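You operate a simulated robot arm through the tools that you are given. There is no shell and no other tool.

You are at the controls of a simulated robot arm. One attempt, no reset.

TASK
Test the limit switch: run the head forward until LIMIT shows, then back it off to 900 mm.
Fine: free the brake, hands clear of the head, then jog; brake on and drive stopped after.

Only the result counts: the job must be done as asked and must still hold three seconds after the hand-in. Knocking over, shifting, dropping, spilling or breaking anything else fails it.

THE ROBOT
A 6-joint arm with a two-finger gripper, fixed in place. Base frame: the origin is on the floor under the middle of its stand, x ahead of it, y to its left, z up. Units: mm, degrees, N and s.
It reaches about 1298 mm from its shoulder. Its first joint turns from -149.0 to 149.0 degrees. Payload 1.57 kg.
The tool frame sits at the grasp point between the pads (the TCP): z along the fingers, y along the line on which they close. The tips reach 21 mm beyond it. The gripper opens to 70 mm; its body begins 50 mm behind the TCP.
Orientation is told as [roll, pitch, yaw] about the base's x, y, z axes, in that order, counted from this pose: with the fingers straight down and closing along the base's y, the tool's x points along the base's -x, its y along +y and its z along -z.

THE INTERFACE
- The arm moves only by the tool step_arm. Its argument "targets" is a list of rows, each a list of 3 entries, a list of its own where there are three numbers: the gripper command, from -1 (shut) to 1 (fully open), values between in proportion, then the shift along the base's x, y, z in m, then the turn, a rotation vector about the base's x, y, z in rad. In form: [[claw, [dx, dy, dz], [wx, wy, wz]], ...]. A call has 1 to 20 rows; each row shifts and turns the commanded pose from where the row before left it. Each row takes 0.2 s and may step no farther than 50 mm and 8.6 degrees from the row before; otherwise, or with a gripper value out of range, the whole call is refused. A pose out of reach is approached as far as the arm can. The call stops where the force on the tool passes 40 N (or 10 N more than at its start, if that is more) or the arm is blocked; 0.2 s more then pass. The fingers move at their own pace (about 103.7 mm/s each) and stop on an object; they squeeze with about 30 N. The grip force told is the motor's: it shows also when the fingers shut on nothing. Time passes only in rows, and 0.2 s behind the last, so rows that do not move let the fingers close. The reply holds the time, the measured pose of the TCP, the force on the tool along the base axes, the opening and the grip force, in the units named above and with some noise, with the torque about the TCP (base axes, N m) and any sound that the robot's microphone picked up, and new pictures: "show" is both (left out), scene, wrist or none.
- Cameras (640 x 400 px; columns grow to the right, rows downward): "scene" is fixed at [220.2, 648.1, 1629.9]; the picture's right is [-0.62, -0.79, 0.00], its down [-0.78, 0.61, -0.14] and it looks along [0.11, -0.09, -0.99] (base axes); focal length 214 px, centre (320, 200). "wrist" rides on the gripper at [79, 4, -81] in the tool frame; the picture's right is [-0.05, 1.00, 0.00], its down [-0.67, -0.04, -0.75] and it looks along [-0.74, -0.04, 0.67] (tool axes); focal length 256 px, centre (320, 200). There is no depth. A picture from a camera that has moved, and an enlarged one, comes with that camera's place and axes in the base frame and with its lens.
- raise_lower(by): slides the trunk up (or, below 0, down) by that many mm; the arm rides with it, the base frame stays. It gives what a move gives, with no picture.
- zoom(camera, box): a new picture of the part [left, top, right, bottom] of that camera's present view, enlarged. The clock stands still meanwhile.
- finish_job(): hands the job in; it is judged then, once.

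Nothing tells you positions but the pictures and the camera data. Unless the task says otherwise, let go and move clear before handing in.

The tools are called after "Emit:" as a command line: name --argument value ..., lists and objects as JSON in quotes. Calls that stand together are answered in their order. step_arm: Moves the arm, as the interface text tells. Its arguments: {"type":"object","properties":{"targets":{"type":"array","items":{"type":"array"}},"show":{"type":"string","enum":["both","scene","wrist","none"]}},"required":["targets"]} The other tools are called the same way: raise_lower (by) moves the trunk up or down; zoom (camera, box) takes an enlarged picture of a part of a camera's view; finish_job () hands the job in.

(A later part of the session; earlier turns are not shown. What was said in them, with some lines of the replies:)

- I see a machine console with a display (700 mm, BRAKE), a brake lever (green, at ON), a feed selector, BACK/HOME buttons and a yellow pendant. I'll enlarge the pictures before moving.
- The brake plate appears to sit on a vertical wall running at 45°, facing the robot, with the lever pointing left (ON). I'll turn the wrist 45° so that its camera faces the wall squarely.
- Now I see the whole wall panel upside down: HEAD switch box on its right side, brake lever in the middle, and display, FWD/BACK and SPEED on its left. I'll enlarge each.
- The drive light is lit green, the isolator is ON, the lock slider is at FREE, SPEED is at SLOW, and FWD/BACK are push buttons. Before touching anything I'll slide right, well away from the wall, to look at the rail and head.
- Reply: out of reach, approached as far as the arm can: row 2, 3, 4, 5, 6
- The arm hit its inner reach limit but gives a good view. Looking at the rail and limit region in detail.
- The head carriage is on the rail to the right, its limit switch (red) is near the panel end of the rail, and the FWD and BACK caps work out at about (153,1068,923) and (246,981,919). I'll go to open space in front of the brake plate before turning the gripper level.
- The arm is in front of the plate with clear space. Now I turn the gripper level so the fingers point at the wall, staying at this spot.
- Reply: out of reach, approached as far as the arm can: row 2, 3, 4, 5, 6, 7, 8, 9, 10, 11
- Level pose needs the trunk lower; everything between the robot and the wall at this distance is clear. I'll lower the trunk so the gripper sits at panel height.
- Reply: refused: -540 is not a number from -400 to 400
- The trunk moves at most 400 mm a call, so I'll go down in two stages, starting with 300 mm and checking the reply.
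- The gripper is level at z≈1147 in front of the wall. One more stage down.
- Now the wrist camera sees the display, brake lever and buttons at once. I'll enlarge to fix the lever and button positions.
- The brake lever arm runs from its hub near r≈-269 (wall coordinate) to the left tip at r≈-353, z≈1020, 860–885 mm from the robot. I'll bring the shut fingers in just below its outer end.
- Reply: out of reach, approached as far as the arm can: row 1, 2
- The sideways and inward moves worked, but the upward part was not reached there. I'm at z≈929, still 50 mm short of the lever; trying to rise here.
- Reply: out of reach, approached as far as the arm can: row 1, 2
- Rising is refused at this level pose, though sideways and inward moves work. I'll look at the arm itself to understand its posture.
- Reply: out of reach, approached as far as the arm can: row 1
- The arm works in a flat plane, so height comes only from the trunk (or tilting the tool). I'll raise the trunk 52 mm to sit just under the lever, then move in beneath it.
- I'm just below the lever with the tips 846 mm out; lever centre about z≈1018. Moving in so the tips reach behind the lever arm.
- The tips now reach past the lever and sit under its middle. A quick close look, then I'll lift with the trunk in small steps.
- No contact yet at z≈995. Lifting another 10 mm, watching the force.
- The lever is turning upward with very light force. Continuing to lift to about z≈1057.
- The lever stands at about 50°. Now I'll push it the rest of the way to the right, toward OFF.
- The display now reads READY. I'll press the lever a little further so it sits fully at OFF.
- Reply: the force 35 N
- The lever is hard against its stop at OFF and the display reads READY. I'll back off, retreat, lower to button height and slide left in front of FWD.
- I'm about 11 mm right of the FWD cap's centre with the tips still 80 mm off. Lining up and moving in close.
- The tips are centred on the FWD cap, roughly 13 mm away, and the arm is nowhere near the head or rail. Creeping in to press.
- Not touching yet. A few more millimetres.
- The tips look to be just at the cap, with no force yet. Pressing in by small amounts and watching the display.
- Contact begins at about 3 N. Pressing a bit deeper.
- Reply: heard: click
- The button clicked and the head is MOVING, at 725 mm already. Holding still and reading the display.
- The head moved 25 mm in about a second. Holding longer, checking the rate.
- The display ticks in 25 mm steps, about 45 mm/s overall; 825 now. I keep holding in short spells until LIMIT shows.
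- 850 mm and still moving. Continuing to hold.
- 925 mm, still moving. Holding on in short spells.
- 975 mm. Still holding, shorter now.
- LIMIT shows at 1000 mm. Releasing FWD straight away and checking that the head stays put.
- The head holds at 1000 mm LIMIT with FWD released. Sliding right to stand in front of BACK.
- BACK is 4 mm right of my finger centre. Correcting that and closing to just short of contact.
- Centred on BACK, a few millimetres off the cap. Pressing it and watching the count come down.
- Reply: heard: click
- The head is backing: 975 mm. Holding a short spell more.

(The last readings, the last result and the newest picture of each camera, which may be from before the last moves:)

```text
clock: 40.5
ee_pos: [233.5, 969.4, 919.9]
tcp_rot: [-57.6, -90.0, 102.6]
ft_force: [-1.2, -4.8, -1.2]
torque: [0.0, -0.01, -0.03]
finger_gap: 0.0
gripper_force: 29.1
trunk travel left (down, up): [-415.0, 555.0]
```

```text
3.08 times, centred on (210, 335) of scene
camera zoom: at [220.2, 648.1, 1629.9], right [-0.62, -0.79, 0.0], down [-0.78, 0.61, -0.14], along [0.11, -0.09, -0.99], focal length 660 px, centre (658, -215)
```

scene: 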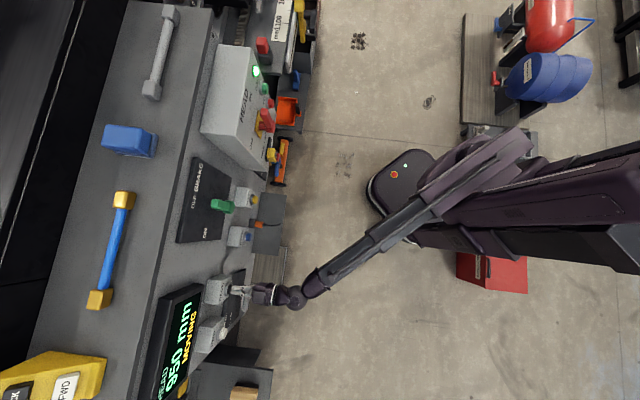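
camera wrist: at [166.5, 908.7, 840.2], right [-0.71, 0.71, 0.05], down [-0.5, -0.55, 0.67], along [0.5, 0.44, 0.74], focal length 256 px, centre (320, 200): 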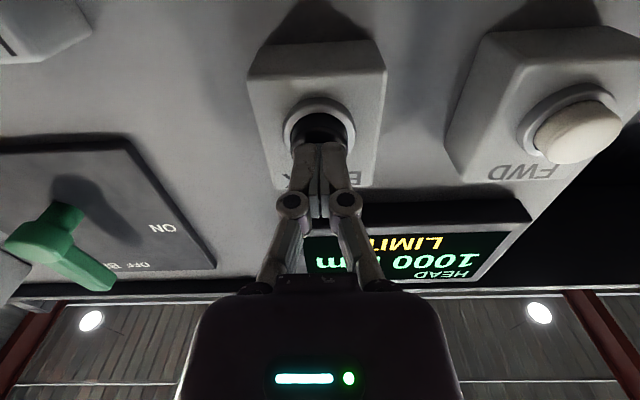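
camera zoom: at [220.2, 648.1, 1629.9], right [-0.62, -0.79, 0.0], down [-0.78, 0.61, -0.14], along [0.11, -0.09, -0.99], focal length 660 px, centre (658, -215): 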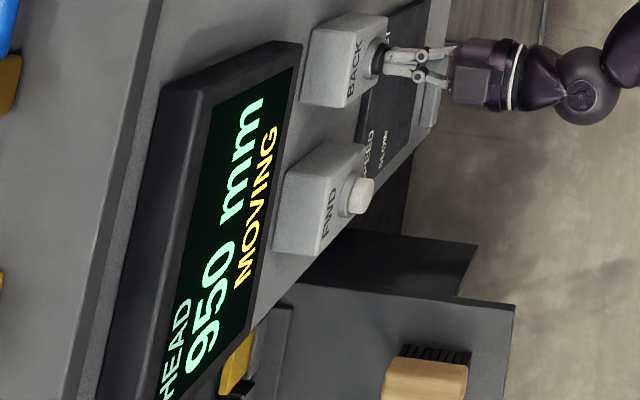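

950 mm. One short row more.

Emit:
step_arm --targets '[[-1, [0, 0, 0], [0, 0, 0]]]' --show "scene"

Emit:
zoom --camera "scene" --box '[150, 270, 270, 400]'

```text
clock: 40.9
ee_pos: [232.7, 968.9, 919.2]
tcp_rot: [-55.9, -89.9, 100.9]
ft_force: [-1.5, -6.4, -0.4]
torque: [0.02, -0.01, -0.06]
finger_gap: 0.0
gripper_force: 28.6
trunk travel left (down, up): [-415.0, 555.0]
```

scene: 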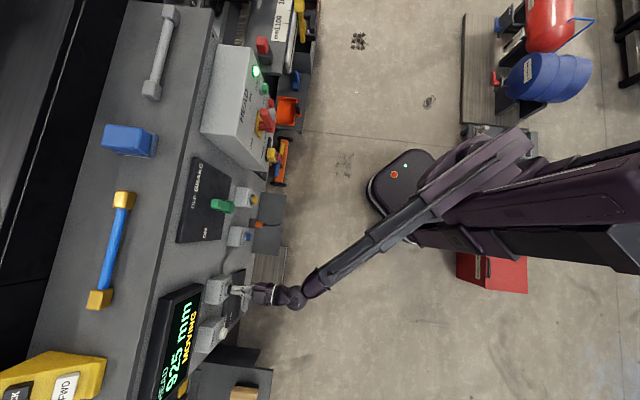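

```text
3.08 times, centred on (210, 335) of scene
camera zoom: at [220.2, 648.1, 1629.9], right [-0.62, -0.79, 0.0], down [-0.78, 0.61, -0.14], along [0.11, -0.09, -0.99], focal length 660 px, centre (658, -215)
```

zoom: 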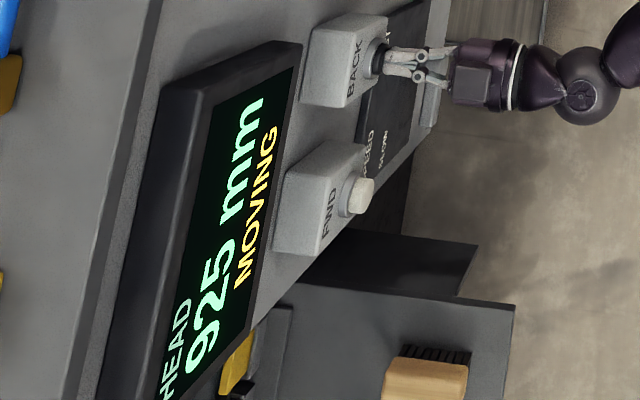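

925 mm. One more single row, then I'll release and judge.

Emit:
step_arm --targets '[[-1, [0, 0, 0], [0, 0, 0]]]' --show "scene"

Emit:
zoom --camera "scene" --box '[150, 270, 270, 400]'

```text
clock: 41.3
ee_pos: [233.2, 970.4, 919.4]
tcp_rot: [-54.8, -90.0, 99.8]
ft_force: [-2.2, -5.0, -0.2]
torque: [0.02, 0.01, -0.05]
finger_gap: 0.0
gripper_force: 28.8
trunk travel left (down, up): [-415.0, 555.0]
```

scene: 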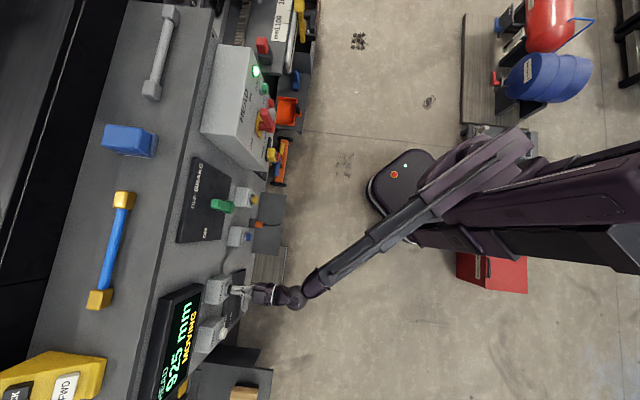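

```text
3.08 times, centred on (210, 335) of scene
camera zoom: at [220.2, 648.1, 1629.9], right [-0.62, -0.79, 0.0], down [-0.78, 0.61, -0.14], along [0.11, -0.09, -0.99], focal length 660 px, centre (658, -215)
```

zoom: 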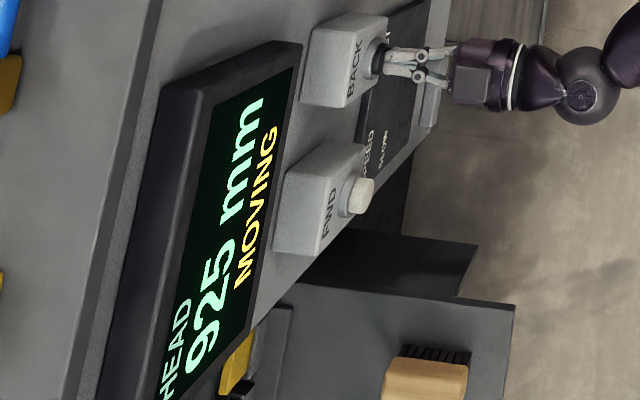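

Still 925, so the true position should be about 912–919. One more hold row and then release within the same call.

Emit:
step_arm --targets '[[-1, [0, 0, 0], [0, 0, 0]], [-1, [-0.02, -0.02, 0], [0, 0, 0]]]'

Emit:
zoom --camera "scene" --box '[150, 270, 270, 400]'

```text
clock: 41.9
ee_pos: [212.9, 950.2, 918.5]
tcp_rot: [-20.9, -89.9, 65.8]
ft_force: [1.2, -0.2, -0.4]
torque: [0.02, 0.0, -0.01]
finger_gap: 0.2
gripper_force: 28.3
trunk travel left (down, up): [-415.0, 555.0]
camera wrist: at [152.9, 894.8, 840.1], right [-0.71, 0.71, 0.05], down [-0.5, -0.55, 0.67], along [0.5, 0.45, 0.74], focal length 256 px, centre (320, 200)
```

scene: 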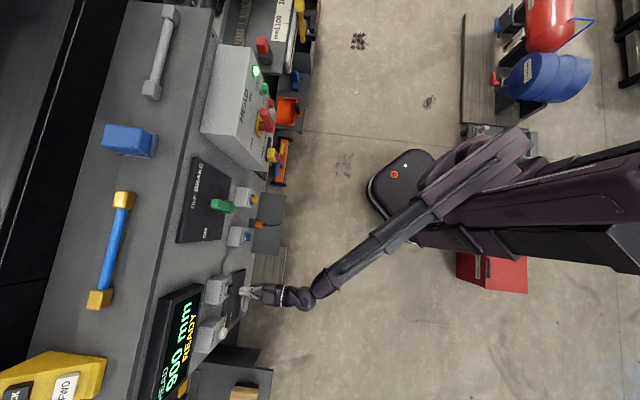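
wrist: 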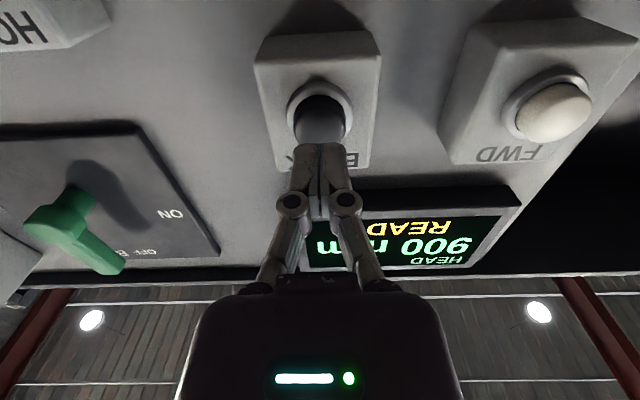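

```text
3.08 times, centred on (210, 335) of scene
camera zoom: at [220.2, 648.1, 1629.9], right [-0.62, -0.79, 0.0], down [-0.78, 0.61, -0.14], along [0.11, -0.09, -0.99], focal length 660 px, centre (658, -215)
```

zoom: 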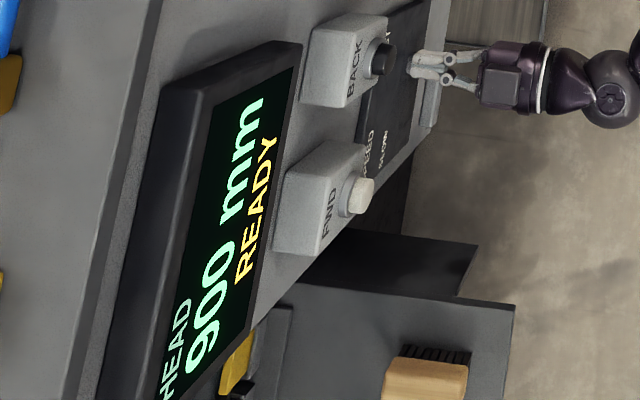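

The display reads 900 mm READY with BACK released. Next: brake back on. I'll retreat, go to the right-hand side of the upright lever and raise to its upper half.

Emit:
step_arm --targets '[[-1, [-0.035, -0.035, 0], [0, 0, 0]], [-1, [0.0349, -0.0349, 0], [0, 0, 0]], [-1, [0.0349, -0.0349, 0], [0, 0, 0]], [-1, [0.0349, -0.0349, 0], [0, 0, 0]], [-1, [0.0349, -0.0349, 0], [0, 0, 0]], [-1, [0.0349, -0.0349, 0], [0, 0, 0]], [-1, [0.0349, -0.0349, 0], [0, 0, 0]]]' --show "none"

Emit:
raise_lower --by 150

Emit:
step_arm --targets '[[-1, [0, 0, 0], [0, 0, 0]]]'

```text
clock: 43.5
ee_pos: [386.5, 704.7, 920.2]
tcp_rot: [-126.8, -90.0, 171.8]
ft_force: [0.1, 0.7, 0.0]
torque: [0.01, 0.02, -0.03]
finger_gap: 0.0
gripper_force: 28.9
trunk travel left (down, up): [-415.0, 555.0]
```

```text
clock: 45.3
ee_pos: [387.7, 705.8, 1069.9]
tcp_rot: [-120.1, -90.0, 165.1]
ft_force: [-1.4, 0.5, -1.1]
torque: [0.03, 0.0, -0.02]
finger_gap: 0.0
gripper_force: 29.0
trunk travel left (down, up): [-565.0, 405.0]
```

```text
clock: 45.7
ee_pos: [386.6, 706.4, 1070.6]
tcp_rot: [-125.8, -90.0, 170.7]
ft_force: [0.2, -0.4, -0.6]
torque: [0.01, 0.0, -0.02]
finger_gap: 0.0
gripper_force: 29.0
trunk travel left (down, up): [-565.0, 405.0]
camera wrist: at [327.4, 651.7, 990.3], right [-0.71, 0.71, 0.05], down [-0.5, -0.55, 0.67], along [0.5, 0.44, 0.74], focal length 256 px, centre (320, 200)
```

scene: 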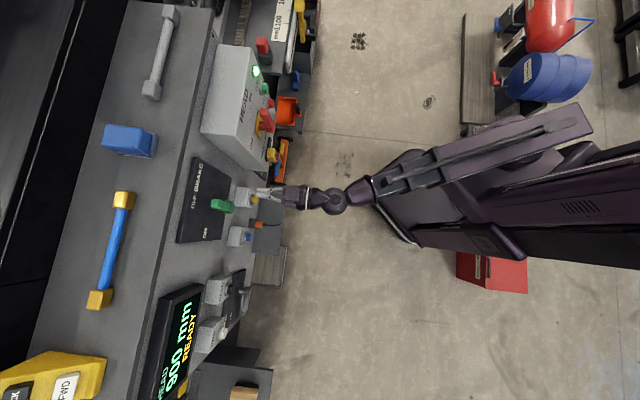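
wrist: 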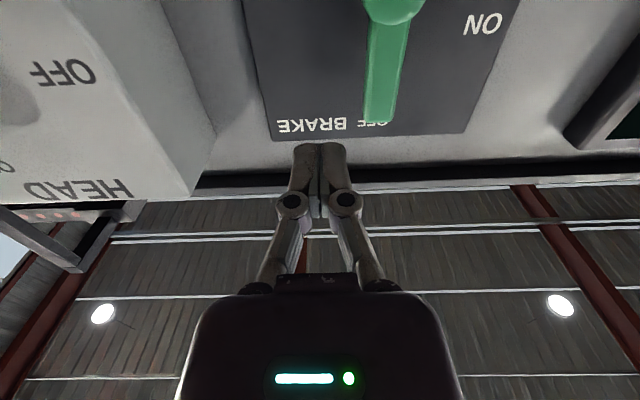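

I'm to the right of the upright lever with clear space each side. Moving in alongside it.

Emit:
step_arm --targets '[[-1, [0.0233, 0.0233, 0], [0, 0, 0]], [-1, [0.0233, 0.0233, 0], [0, 0, 0]], [-1, [0.0233, 0.0233, 0], [0, 0, 0]]]'

```text
clock: 46.5
ee_pos: [458.2, 777.1, 1070.3]
tcp_rot: [-121.5, -90.0, 166.5]
ft_force: [-0.4, 0.4, -0.5]
torque: [-0.03, 0.0, 0.01]
finger_gap: 0.2
gripper_force: 28.5
trunk travel left (down, up): [-565.0, 405.0]
camera wrist: at [397.9, 722.4, 990.2], right [-0.71, 0.71, 0.05], down [-0.5, -0.55, 0.67], along [0.5, 0.44, 0.74], focal length 256 px, centre (320, 200)
```

scene: 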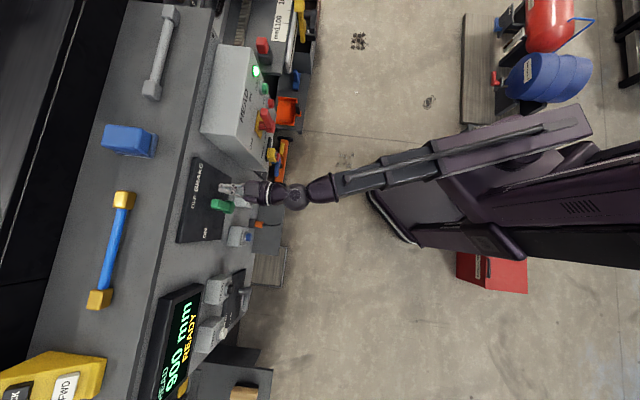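
wrist: 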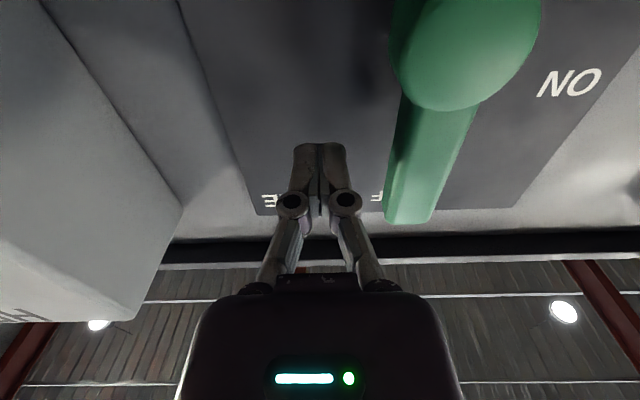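

Now pushing the lever left, toward ON.

Emit:
step_arm --targets '[[-1, [-0.008, 0.008, 0], [0, 0, 0]], [-1, [-0.008, 0.008, 0], [0, 0, 0]], [-1, [-0.008, 0.008, 0], [0, 0, 0]], [-1, [-0.008, 0.008, 0], [0, 0, 0]], [-1, [-0.008, 0.008, 0], [0, 0, 0]], [-1, [-0.008, 0.008, 0], [0, 0, 0]]]'

```text
clock: 47.9
ee_pos: [408.9, 824.9, 1071.3]
tcp_rot: [-149.7, -89.9, -165.3]
ft_force: [0.4, 0.0, -0.3]
torque: [-0.03, 0.04, 0.01]
finger_gap: 0.0
gripper_force: 28.8
trunk travel left (down, up): [-565.0, 405.0]
camera wrist: at [349.3, 770.0, 990.4], right [-0.71, 0.71, 0.05], down [-0.5, -0.55, 0.67], along [0.5, 0.44, 0.74], focal length 256 px, centre (320, 200)
```

scene: 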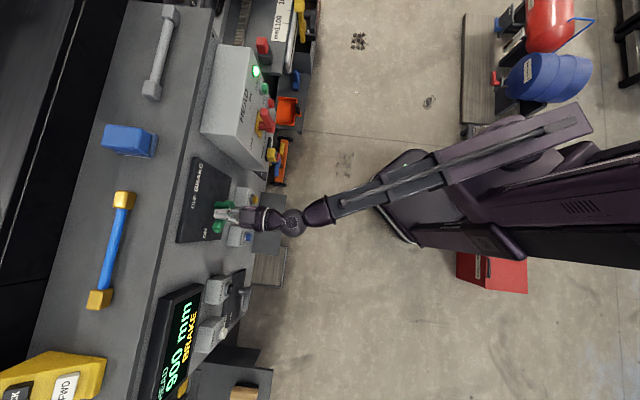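
wrist: 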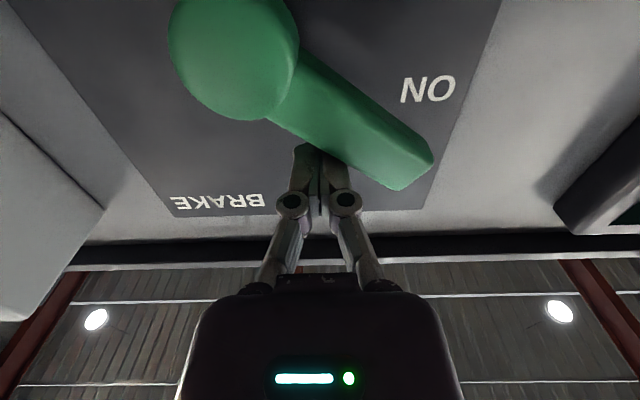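

The display reads BRAKE again; the lever is a bit over half way. I'll press it down to its ON stop with small trunk steps, watching the force.

Emit:
step_arm --targets '[[-1, [-0.006, 0.006, 0], [0, 0, 0]], [-1, [-0.005, 0.005, 0], [0, 0, 0]]]' --show "none"

Emit:
raise_lower --by -15

Emit:
step_arm --targets '[[-1, [0, 0, 0], [0, 0, 0]]]'

```text
clock: 48.5
ee_pos: [398.2, 834.5, 1070.4]
tcp_rot: [-159.0, -89.9, -155.9]
ft_force: [0.5, 0.5, -0.2]
torque: [-0.01, 0.03, -0.04]
finger_gap: 0.0
gripper_force: 28.2
trunk travel left (down, up): [-565.0, 405.0]
```

```text
clock: 49.1
ee_pos: [399.4, 834.7, 1055.3]
tcp_rot: [-161.5, -89.9, -153.5]
ft_force: [-0.5, -0.1, -0.3]
torque: [-0.02, -0.01, 0.01]
finger_gap: 0.1
gripper_force: 28.6
trunk travel left (down, up): [-550.0, 420.0]
```

```text
clock: 49.5
ee_pos: [398.5, 834.2, 1055.0]
tcp_rot: [-158.9, -89.9, -156.1]
ft_force: [0.0, -1.1, 0.3]
torque: [-0.03, -0.03, 0.02]
finger_gap: 0.0
gripper_force: 28.8
trunk travel left (down, up): [-550.0, 420.0]
camera wrist: at [338.2, 780.9, 975.5], right [-0.71, 0.71, 0.05], down [-0.5, -0.55, 0.67], along [0.5, 0.44, 0.74], focal length 256 px, centre (320, 200)
```

scene: 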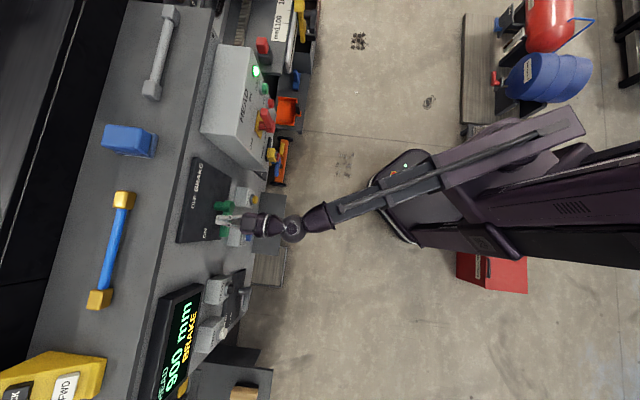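
wrist: 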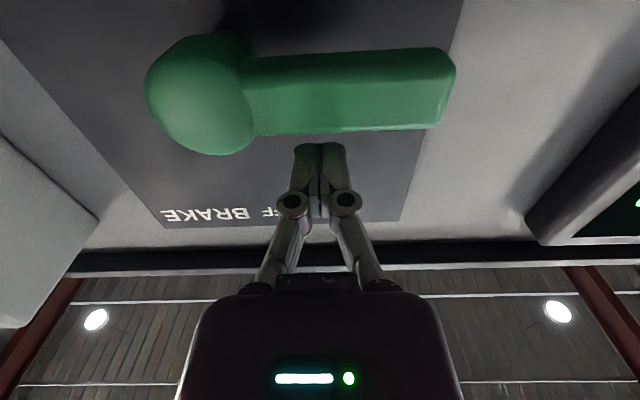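

The lever appears to have snapped down to ON by itself. Checking closely from both cameras.

Emit:
zoom --camera "scene" --box '[180, 170, 280, 250]'

Emit:
zoom --camera "scene" --box '[150, 270, 270, 400]'

Emit:
raise_lower --by -14

Emit:
raise_lower --by -4

```text
5.00 times, centred on (230, 210) of scene
camera zoom: at [220.2, 648.1, 1629.9], right [-0.62, -0.79, 0.0], down [-0.78, 0.61, -0.14], along [0.11, -0.09, -0.99], focal length 1072 px, centre (770, 150)
```

zoom: 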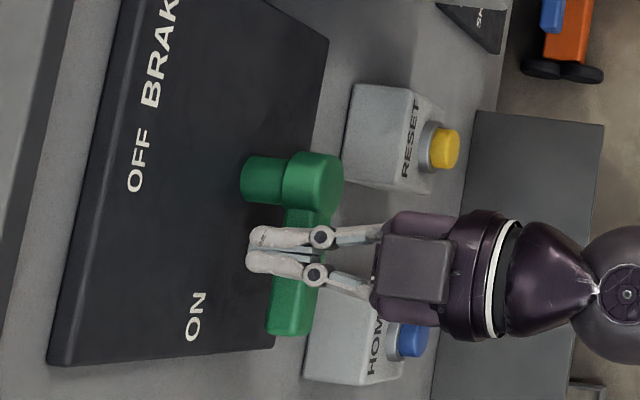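

```text
3.08 times, centred on (210, 335) of scene
camera zoom: at [220.2, 648.1, 1629.9], right [-0.62, -0.79, 0.0], down [-0.78, 0.61, -0.14], along [0.11, -0.09, -0.99], focal length 660 px, centre (658, -215)
```

zoom: 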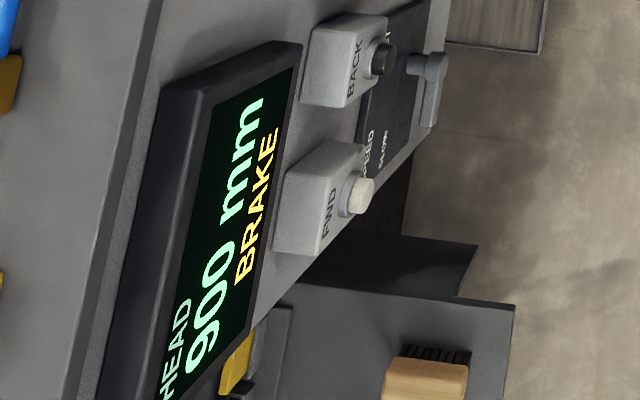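

```text
clock: 50.1
ee_pos: [398.7, 835.3, 1040.7]
tcp_rot: [-161.7, -89.9, -153.3]
ft_force: [0.1, 0.3, 0.0]
torque: [0.03, -0.02, 0.0]
finger_gap: 0.0
gripper_force: 28.6
trunk travel left (down, up): [-536.0, 434.0]
```

```text
clock: 50.6
ee_pos: [398.6, 834.8, 1039.2]
tcp_rot: [-147.6, -89.8, -167.4]
ft_force: [6.4, 11.3, 25.6]
torque: [0.22, -0.26, 0.03]
finger_gap: 6.0
gripper_force: 28.9
trunk travel left (down, up): [-532.0, 438.0]
```

The lever is firmly on its ON stop (25 N against it). Lifting off it, then retreating, and next going for the STOP button.

Emit:
raise_lower --by 22

Emit:
step_arm --targets '[[-1, [-0.035, -0.035, 0], [0, 0, 0]], [-1, [-0.035, -0.035, 0], [0, 0, 0]], [-1, [-0.035, -0.035, 0], [0, 0, 0]]]'

Emit:
zoom --camera "wrist" --box '[0, 0, 640, 400]'

```text
clock: 51.3
ee_pos: [397.3, 834.7, 1059.2]
tcp_rot: [-171.1, -89.9, -143.9]
ft_force: [0.5, -0.6, -0.5]
torque: [-0.01, 0.01, 0.0]
finger_gap: 0.0
gripper_force: 28.3
trunk travel left (down, up): [-554.0, 416.0]
```

```text
clock: 52.1
ee_pos: [291.9, 729.0, 1060.0]
tcp_rot: [-164.9, -89.8, -150.1]
ft_force: [-0.2, 0.2, 0.5]
torque: [-0.01, 0.0, -0.01]
finger_gap: 0.1
gripper_force: 28.3
trunk travel left (down, up): [-554.0, 416.0]
camera wrist: at [232.1, 675.0, 979.6], right [-0.71, 0.71, 0.05], down [-0.5, -0.55, 0.66], along [0.5, 0.44, 0.75], focal length 256 px, centre (320, 200)
```

scene: 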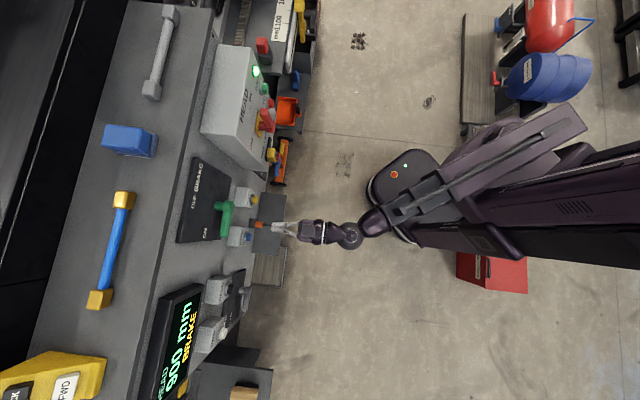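
wrist: 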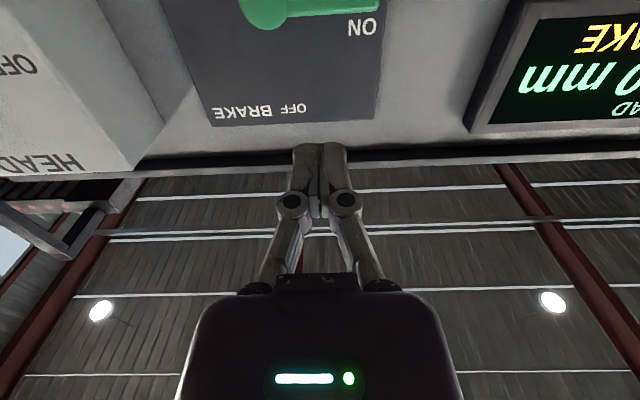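

```text
1.00 times, centred on (320, 200) of wrist (not enlarged: the box is as wide or as high as the picture)
camera zoom: at [232.1, 675.0, 979.6], right [-0.71, 0.71, 0.05], down [-0.5, -0.55, 0.66], along [0.5, 0.44, 0.75], focal length 256 px, centre (320, 200)
```

zoom: 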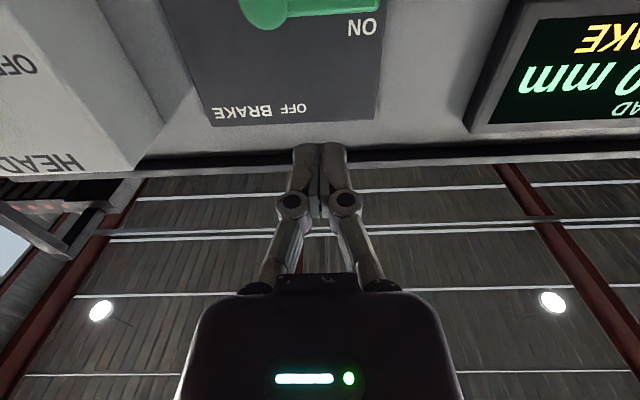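

The lever points squarely at ON and the display reads 900 mm BRAKE. Now to STOP on the HEAD box: retreat a bit, slide right, lower to its height, and look.

Emit:
step_arm --targets '[[-1, [-0.0226, -0.0226, 0], [0, 0, 0]], [-1, [0.035, -0.035, 0], [0, 0, 0]], [-1, [0.035, -0.035, 0], [0, 0, 0]], [-1, [0.035, -0.035, 0], [0, 0, 0]], [-1, [0.035, -0.035, 0], [0, 0, 0]], [-1, [0.035, -0.035, 0], [0, 0, 0]], [-1, [0.035, -0.035, 0], [0, 0, 0]], [-1, [0.035, -0.035, 0], [0, 0, 0]], [-1, [0.035, -0.035, 0], [0, 0, 0]]]'

Emit:
raise_lower --by -94

Emit:
step_arm --targets '[[-1, [0, 0, 0], [0, 0, 0]]]'

```text
clock: 54.1
ee_pos: [560.4, 438.7, 1060.2]
tcp_rot: [-165.7, -89.8, -149.1]
ft_force: [-0.4, -0.7, -0.3]
torque: [0.0, 0.02, -0.01]
finger_gap: 0.0
gripper_force: 28.3
out of reach, approached as far as the arm can: row 6, 7
trunk travel left (down, up): [-554.0, 416.0]
camera wrist: at [500.7, 384.4, 979.7], right [-0.71, 0.71, 0.05], down [-0.5, -0.55, 0.66], along [0.5, 0.44, 0.75], focal length 256 px, centre (320, 200)
```

scene: 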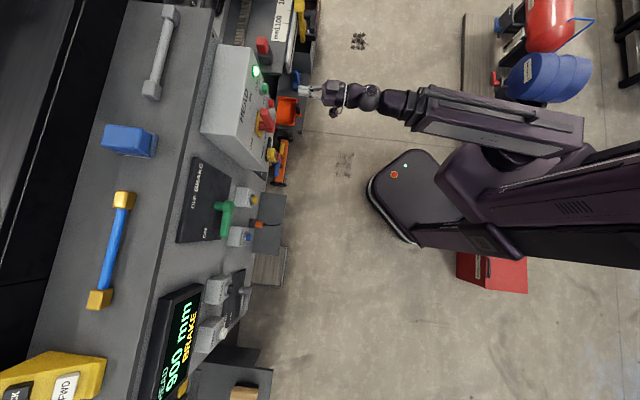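
wrist: 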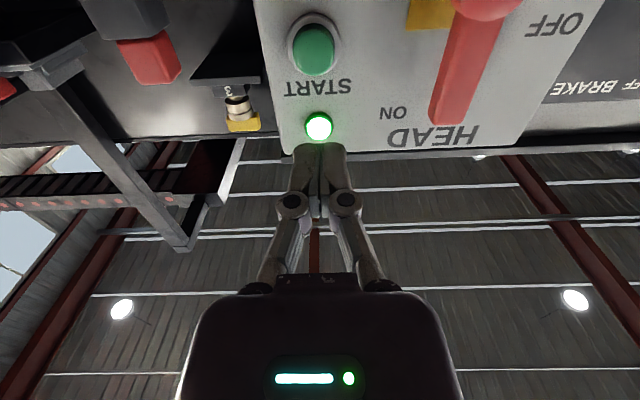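

```text
clock: 55.4
ee_pos: [560.4, 438.5, 966.5]
tcp_rot: [-171.4, -89.8, -143.6]
ft_force: [0.1, 0.6, -0.1]
torque: [-0.02, 0.0, 0.0]
finger_gap: 0.0
gripper_force: 28.2
trunk travel left (down, up): [-460.0, 510.0]
```

```text
clock: 55.8
ee_pos: [561.6, 439.9, 966.0]
tcp_rot: [-170.6, -89.8, -144.3]
ft_force: [-0.1, -0.1, 0.7]
torque: [0.01, 0.0, 0.01]
finger_gap: 0.2
gripper_force: 28.6
trunk travel left (down, up): [-460.0, 510.0]
camera wrist: at [500.3, 384.9, 885.7], right [-0.71, 0.71, 0.05], down [-0.5, -0.55, 0.66], along [0.5, 0.44, 0.75], focal length 256 px, centre (320, 200)
```

scene: 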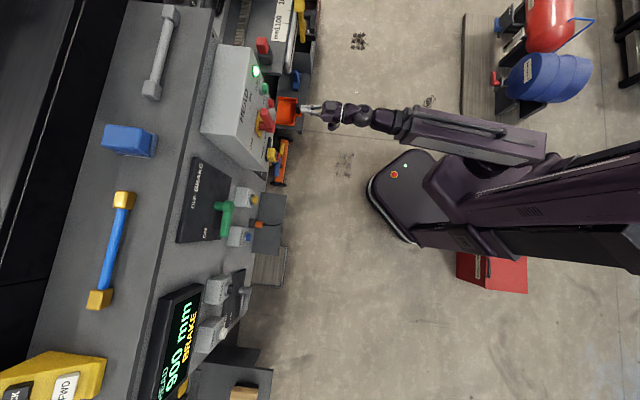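
wrist: 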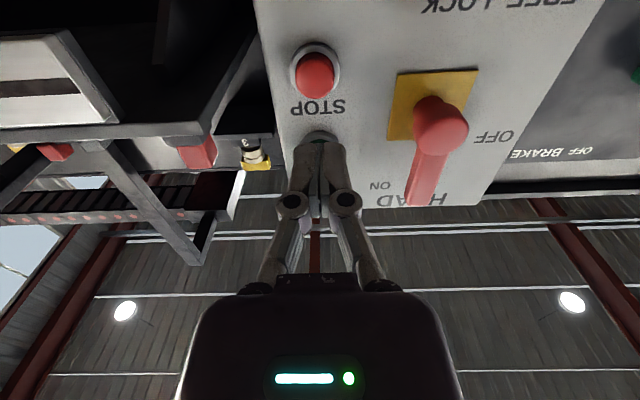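

STOP is dead ahead at about r≈90, z≈966, with its neighbours well clear of the gripper. Moving in close.

Emit:
step_arm --targets '[[-1, [0.0328, 0.0302, 0], [0, 0, 0]], [-1, [0.0328, 0.0302, 0], [0, 0, 0]]]'

Emit:
zoom --camera "wrist" --box '[220, 60, 420, 220]'

Emit:
zoom --camera "scene" --box '[210, 40, 350, 150]'

```text
clock: 56.4
ee_pos: [626.4, 499.9, 965.8]
tcp_rot: [-179.2, -89.8, -135.7]
ft_force: [-0.8, 0.1, -0.1]
torque: [-0.02, 0.02, -0.01]
finger_gap: 0.1
gripper_force: 28.7
trunk travel left (down, up): [-460.0, 510.0]
camera wrist: at [566.1, 446.0, 885.7], right [-0.71, 0.71, 0.05], down [-0.5, -0.55, 0.66], along [0.5, 0.44, 0.75], focal length 256 px, centre (320, 200)
```

scene: 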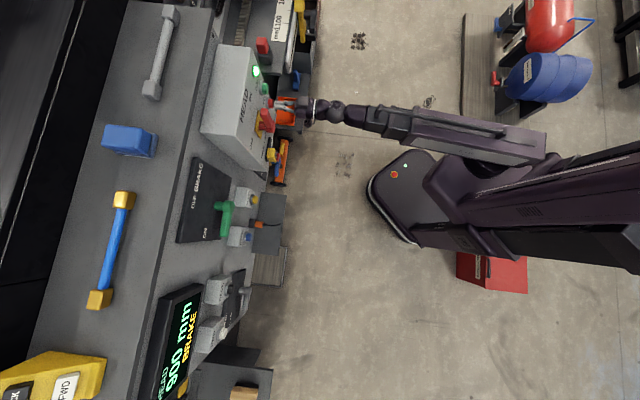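
wrist: 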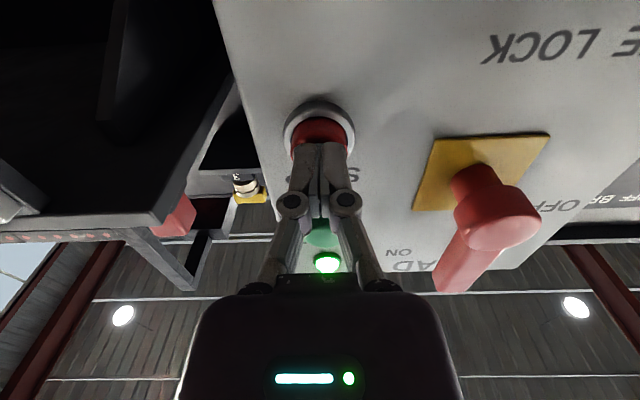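

```text
2.50 times, centred on (320, 140) of wrist
camera zoom: at [566.1, 446.0, 885.7], right [-0.71, 0.71, 0.05], down [-0.5, -0.55, 0.66], along [0.5, 0.44, 0.75], focal length 640 px, centre (320, 350)
```

zoom: 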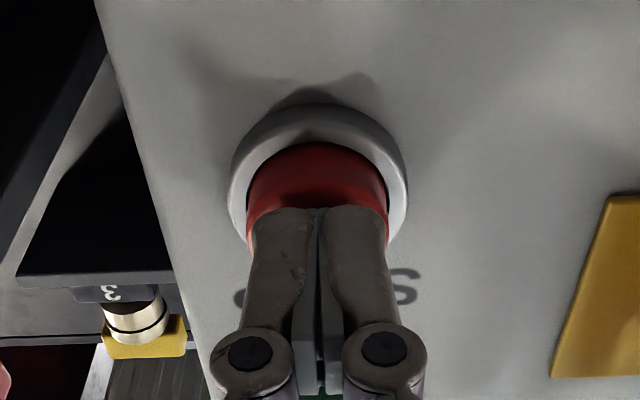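

```text
3.64 times, centred on (280, 95) of scene
camera zoom: at [220.2, 648.1, 1629.9], right [-0.62, -0.79, 0.0], down [-0.78, 0.61, -0.14], along [0.11, -0.09, -0.99], focal length 780 px, centre (466, 582)
```

zoom: 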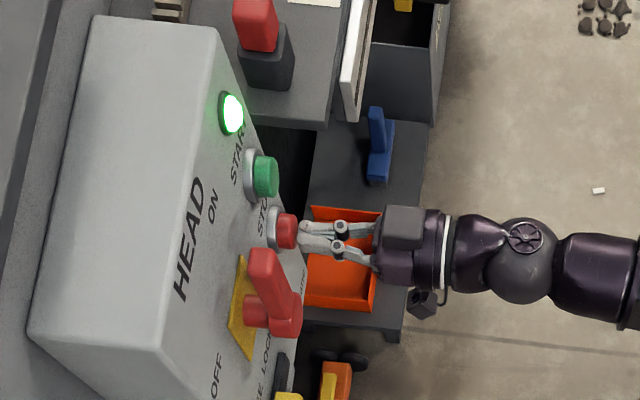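

Centred on the red STOP cap and very near it. Pressing in gently.

Emit:
step_arm --targets '[[-1, [0.0025, 0.0025, 0], [0, 0, 0]], [-1, [0.0025, 0.0025, 0], [0, 0, 0]], [-1, [0.002, 0.002, 0], [0, 0, 0]]]' --show "scene"

Emit:
zoom --camera "scene" --box '[210, 40, 350, 150]'

```text
clock: 57.2
ee_pos: [632.2, 506.2, 966.5]
tcp_rot: [-170.4, -89.8, -144.6]
ft_force: [-3.1, -4.2, -0.8]
torque: [-0.07, -0.03, -0.01]
finger_gap: 0.1
gripper_force: 28.7
trunk travel left (down, up): [-460.0, 510.0]
heard: click
```

scene: 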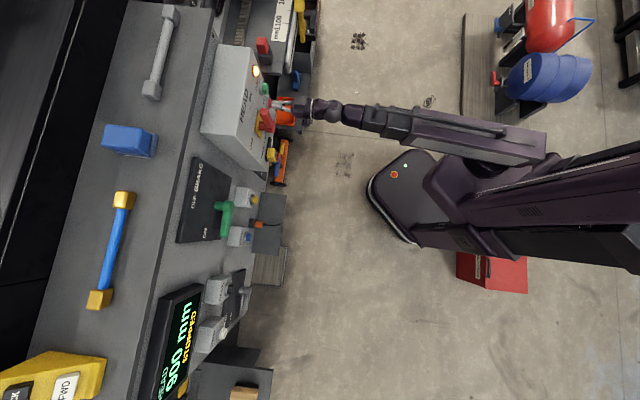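

```text
3.64 times, centred on (280, 95) of scene
camera zoom: at [220.2, 648.1, 1629.9], right [-0.62, -0.79, 0.0], down [-0.78, 0.61, -0.14], along [0.11, -0.09, -0.99], focal length 780 px, centre (466, 582)
```

zoom: 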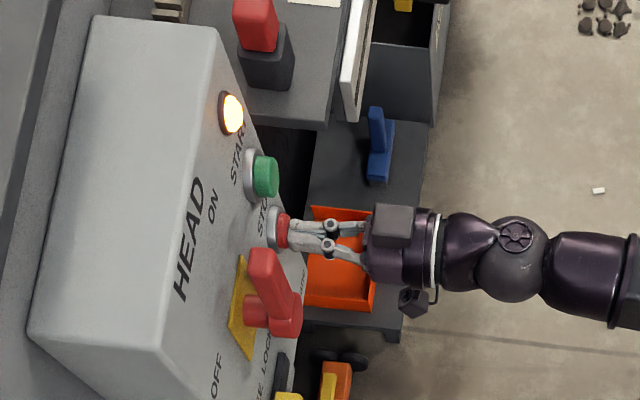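

STOP clicked: the lamp went amber and the display reads 900 mm STOPPED. Releasing and withdrawing well clear.

Emit:
step_arm --targets '[[-1, [-0.02, -0.02, 0], [0, 0, 0]], [-1, [-0.03, -0.03, 0], [0, 0, 0]], [-1, [-0.03, -0.03, 0], [0, 0, 0]]]'

Emit:
zoom --camera "scene" --box '[150, 270, 270, 400]'

Emit:
zoom --camera "scene" --box '[210, 40, 350, 150]'

Emit:
zoom --camera "scene" --box '[180, 170, 280, 250]'

Emit:
zoom --camera "scene" --box '[200, 0, 330, 80]'

```text
clock: 58.0
ee_pos: [563.4, 436.1, 965.1]
tcp_rot: [-168.9, -89.8, -146.1]
ft_force: [0.4, 0.0, -0.5]
torque: [0.01, 0.01, -0.01]
finger_gap: 0.0
gripper_force: 29.0
out of reach, approached as far as the arm can: row 3
trunk travel left (down, up): [-460.0, 510.0]
camera wrist: at [503.1, 381.5, 885.5], right [-0.71, 0.71, 0.05], down [-0.5, -0.55, 0.66], along [0.5, 0.44, 0.75], focal length 256 px, centre (320, 200)
```

scene: 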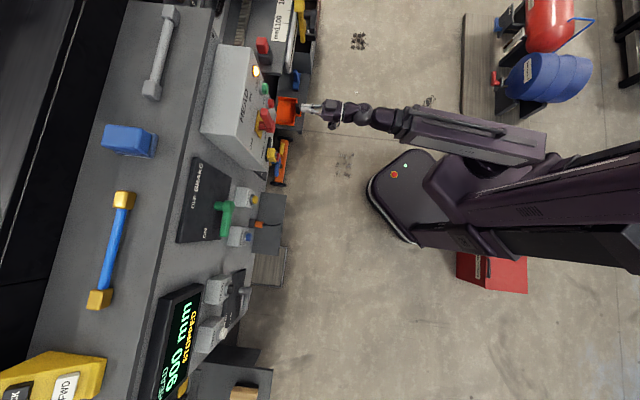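
wrist: 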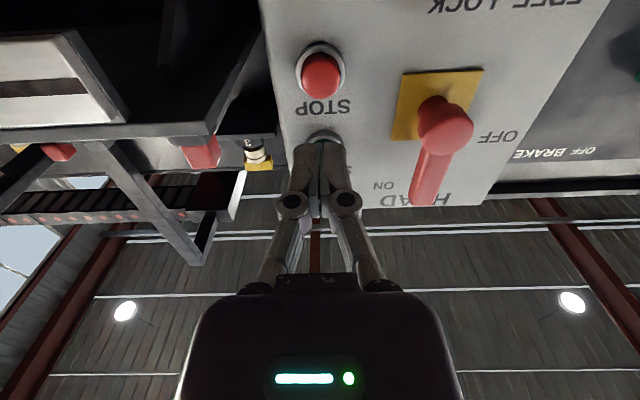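

```text
3.08 times, centred on (210, 335) of scene
camera zoom: at [220.2, 648.1, 1629.9], right [-0.62, -0.79, 0.0], down [-0.78, 0.61, -0.14], along [0.11, -0.09, -0.99], focal length 660 px, centre (658, -215)
```

zoom: 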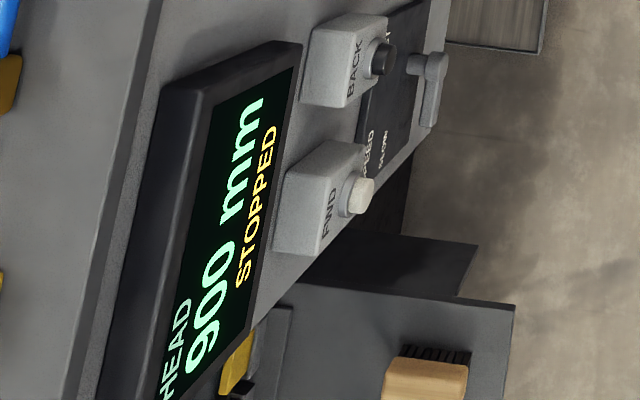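

```text
3.64 times, centred on (280, 95) of scene
camera zoom: at [220.2, 648.1, 1629.9], right [-0.62, -0.79, 0.0], down [-0.78, 0.61, -0.14], along [0.11, -0.09, -0.99], focal length 780 px, centre (466, 582)
```

zoom: 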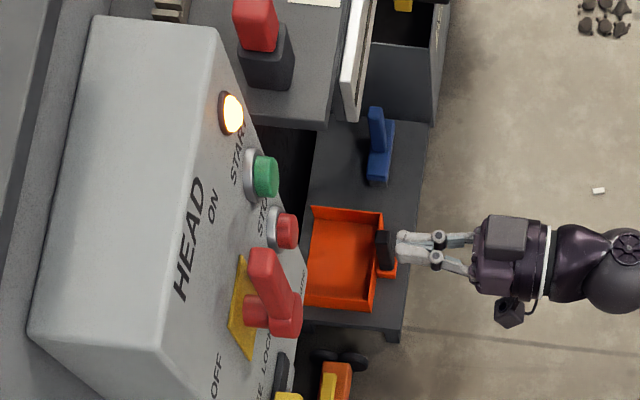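

```text
5.00 times, centred on (230, 210) of scene
camera zoom: at [220.2, 648.1, 1629.9], right [-0.62, -0.79, 0.0], down [-0.78, 0.61, -0.14], along [0.11, -0.09, -0.99], focal length 1072 px, centre (770, 150)
```

zoom: 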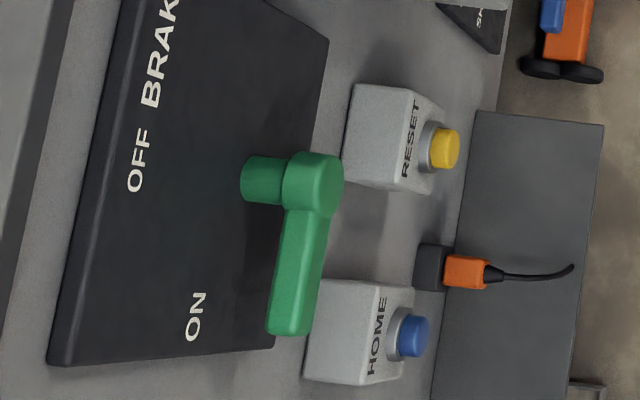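

```text
4.92 times, centred on (265, 40) of scene
camera zoom: at [220.2, 648.1, 1629.9], right [-0.62, -0.79, 0.0], down [-0.78, 0.61, -0.14], along [0.11, -0.09, -0.99], focal length 1056 px, centre (591, 988)
```

zoom: 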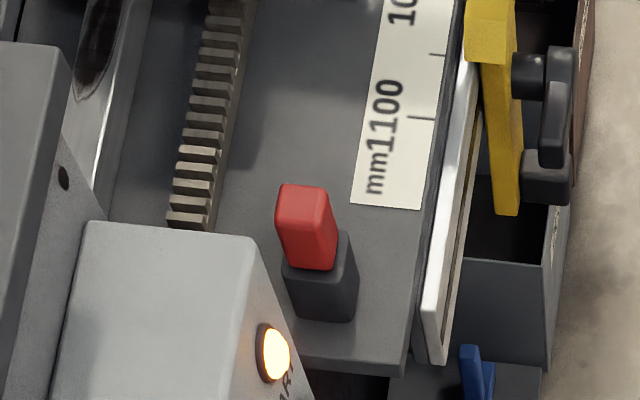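

I ran the head forward until LIMIT showed at 1000 mm, then backed it off to 900 mm. The display reads 900 mm STOPPED, the brake lever is on its ON stop, the lamp is amber, all buttons are released and the arm is clear of everything. Handing in.

Emit:
finish_job

```text
The job is handed in.
```

The limit switch test is done: the head ran forward until LIMIT showed at 1000 mm, then I backed it off to 900 mm.

- **Head:** the display reads 900 mm. It counts in 25 mm steps. From the timing I estimate the true position at about 896–910 mm; I did not check it against the rail scale.
- **Brake:** I freed it before jogging. Afterwards I put it back on, and the lever is hard against its ON stop.
- **Drive:** I pressed STOP. The display reads STOPPED and the lamp has changed from green to amber.
- **Jogging:** I used the FWD and BACK buttons on the panel with SPEED left at SLOW. The arm stayed well away from the head and rail while it moved.

I touched only the brake lever and the FWD, BACK and STOP buttons, and the arm was clear of the panel when I handed in.
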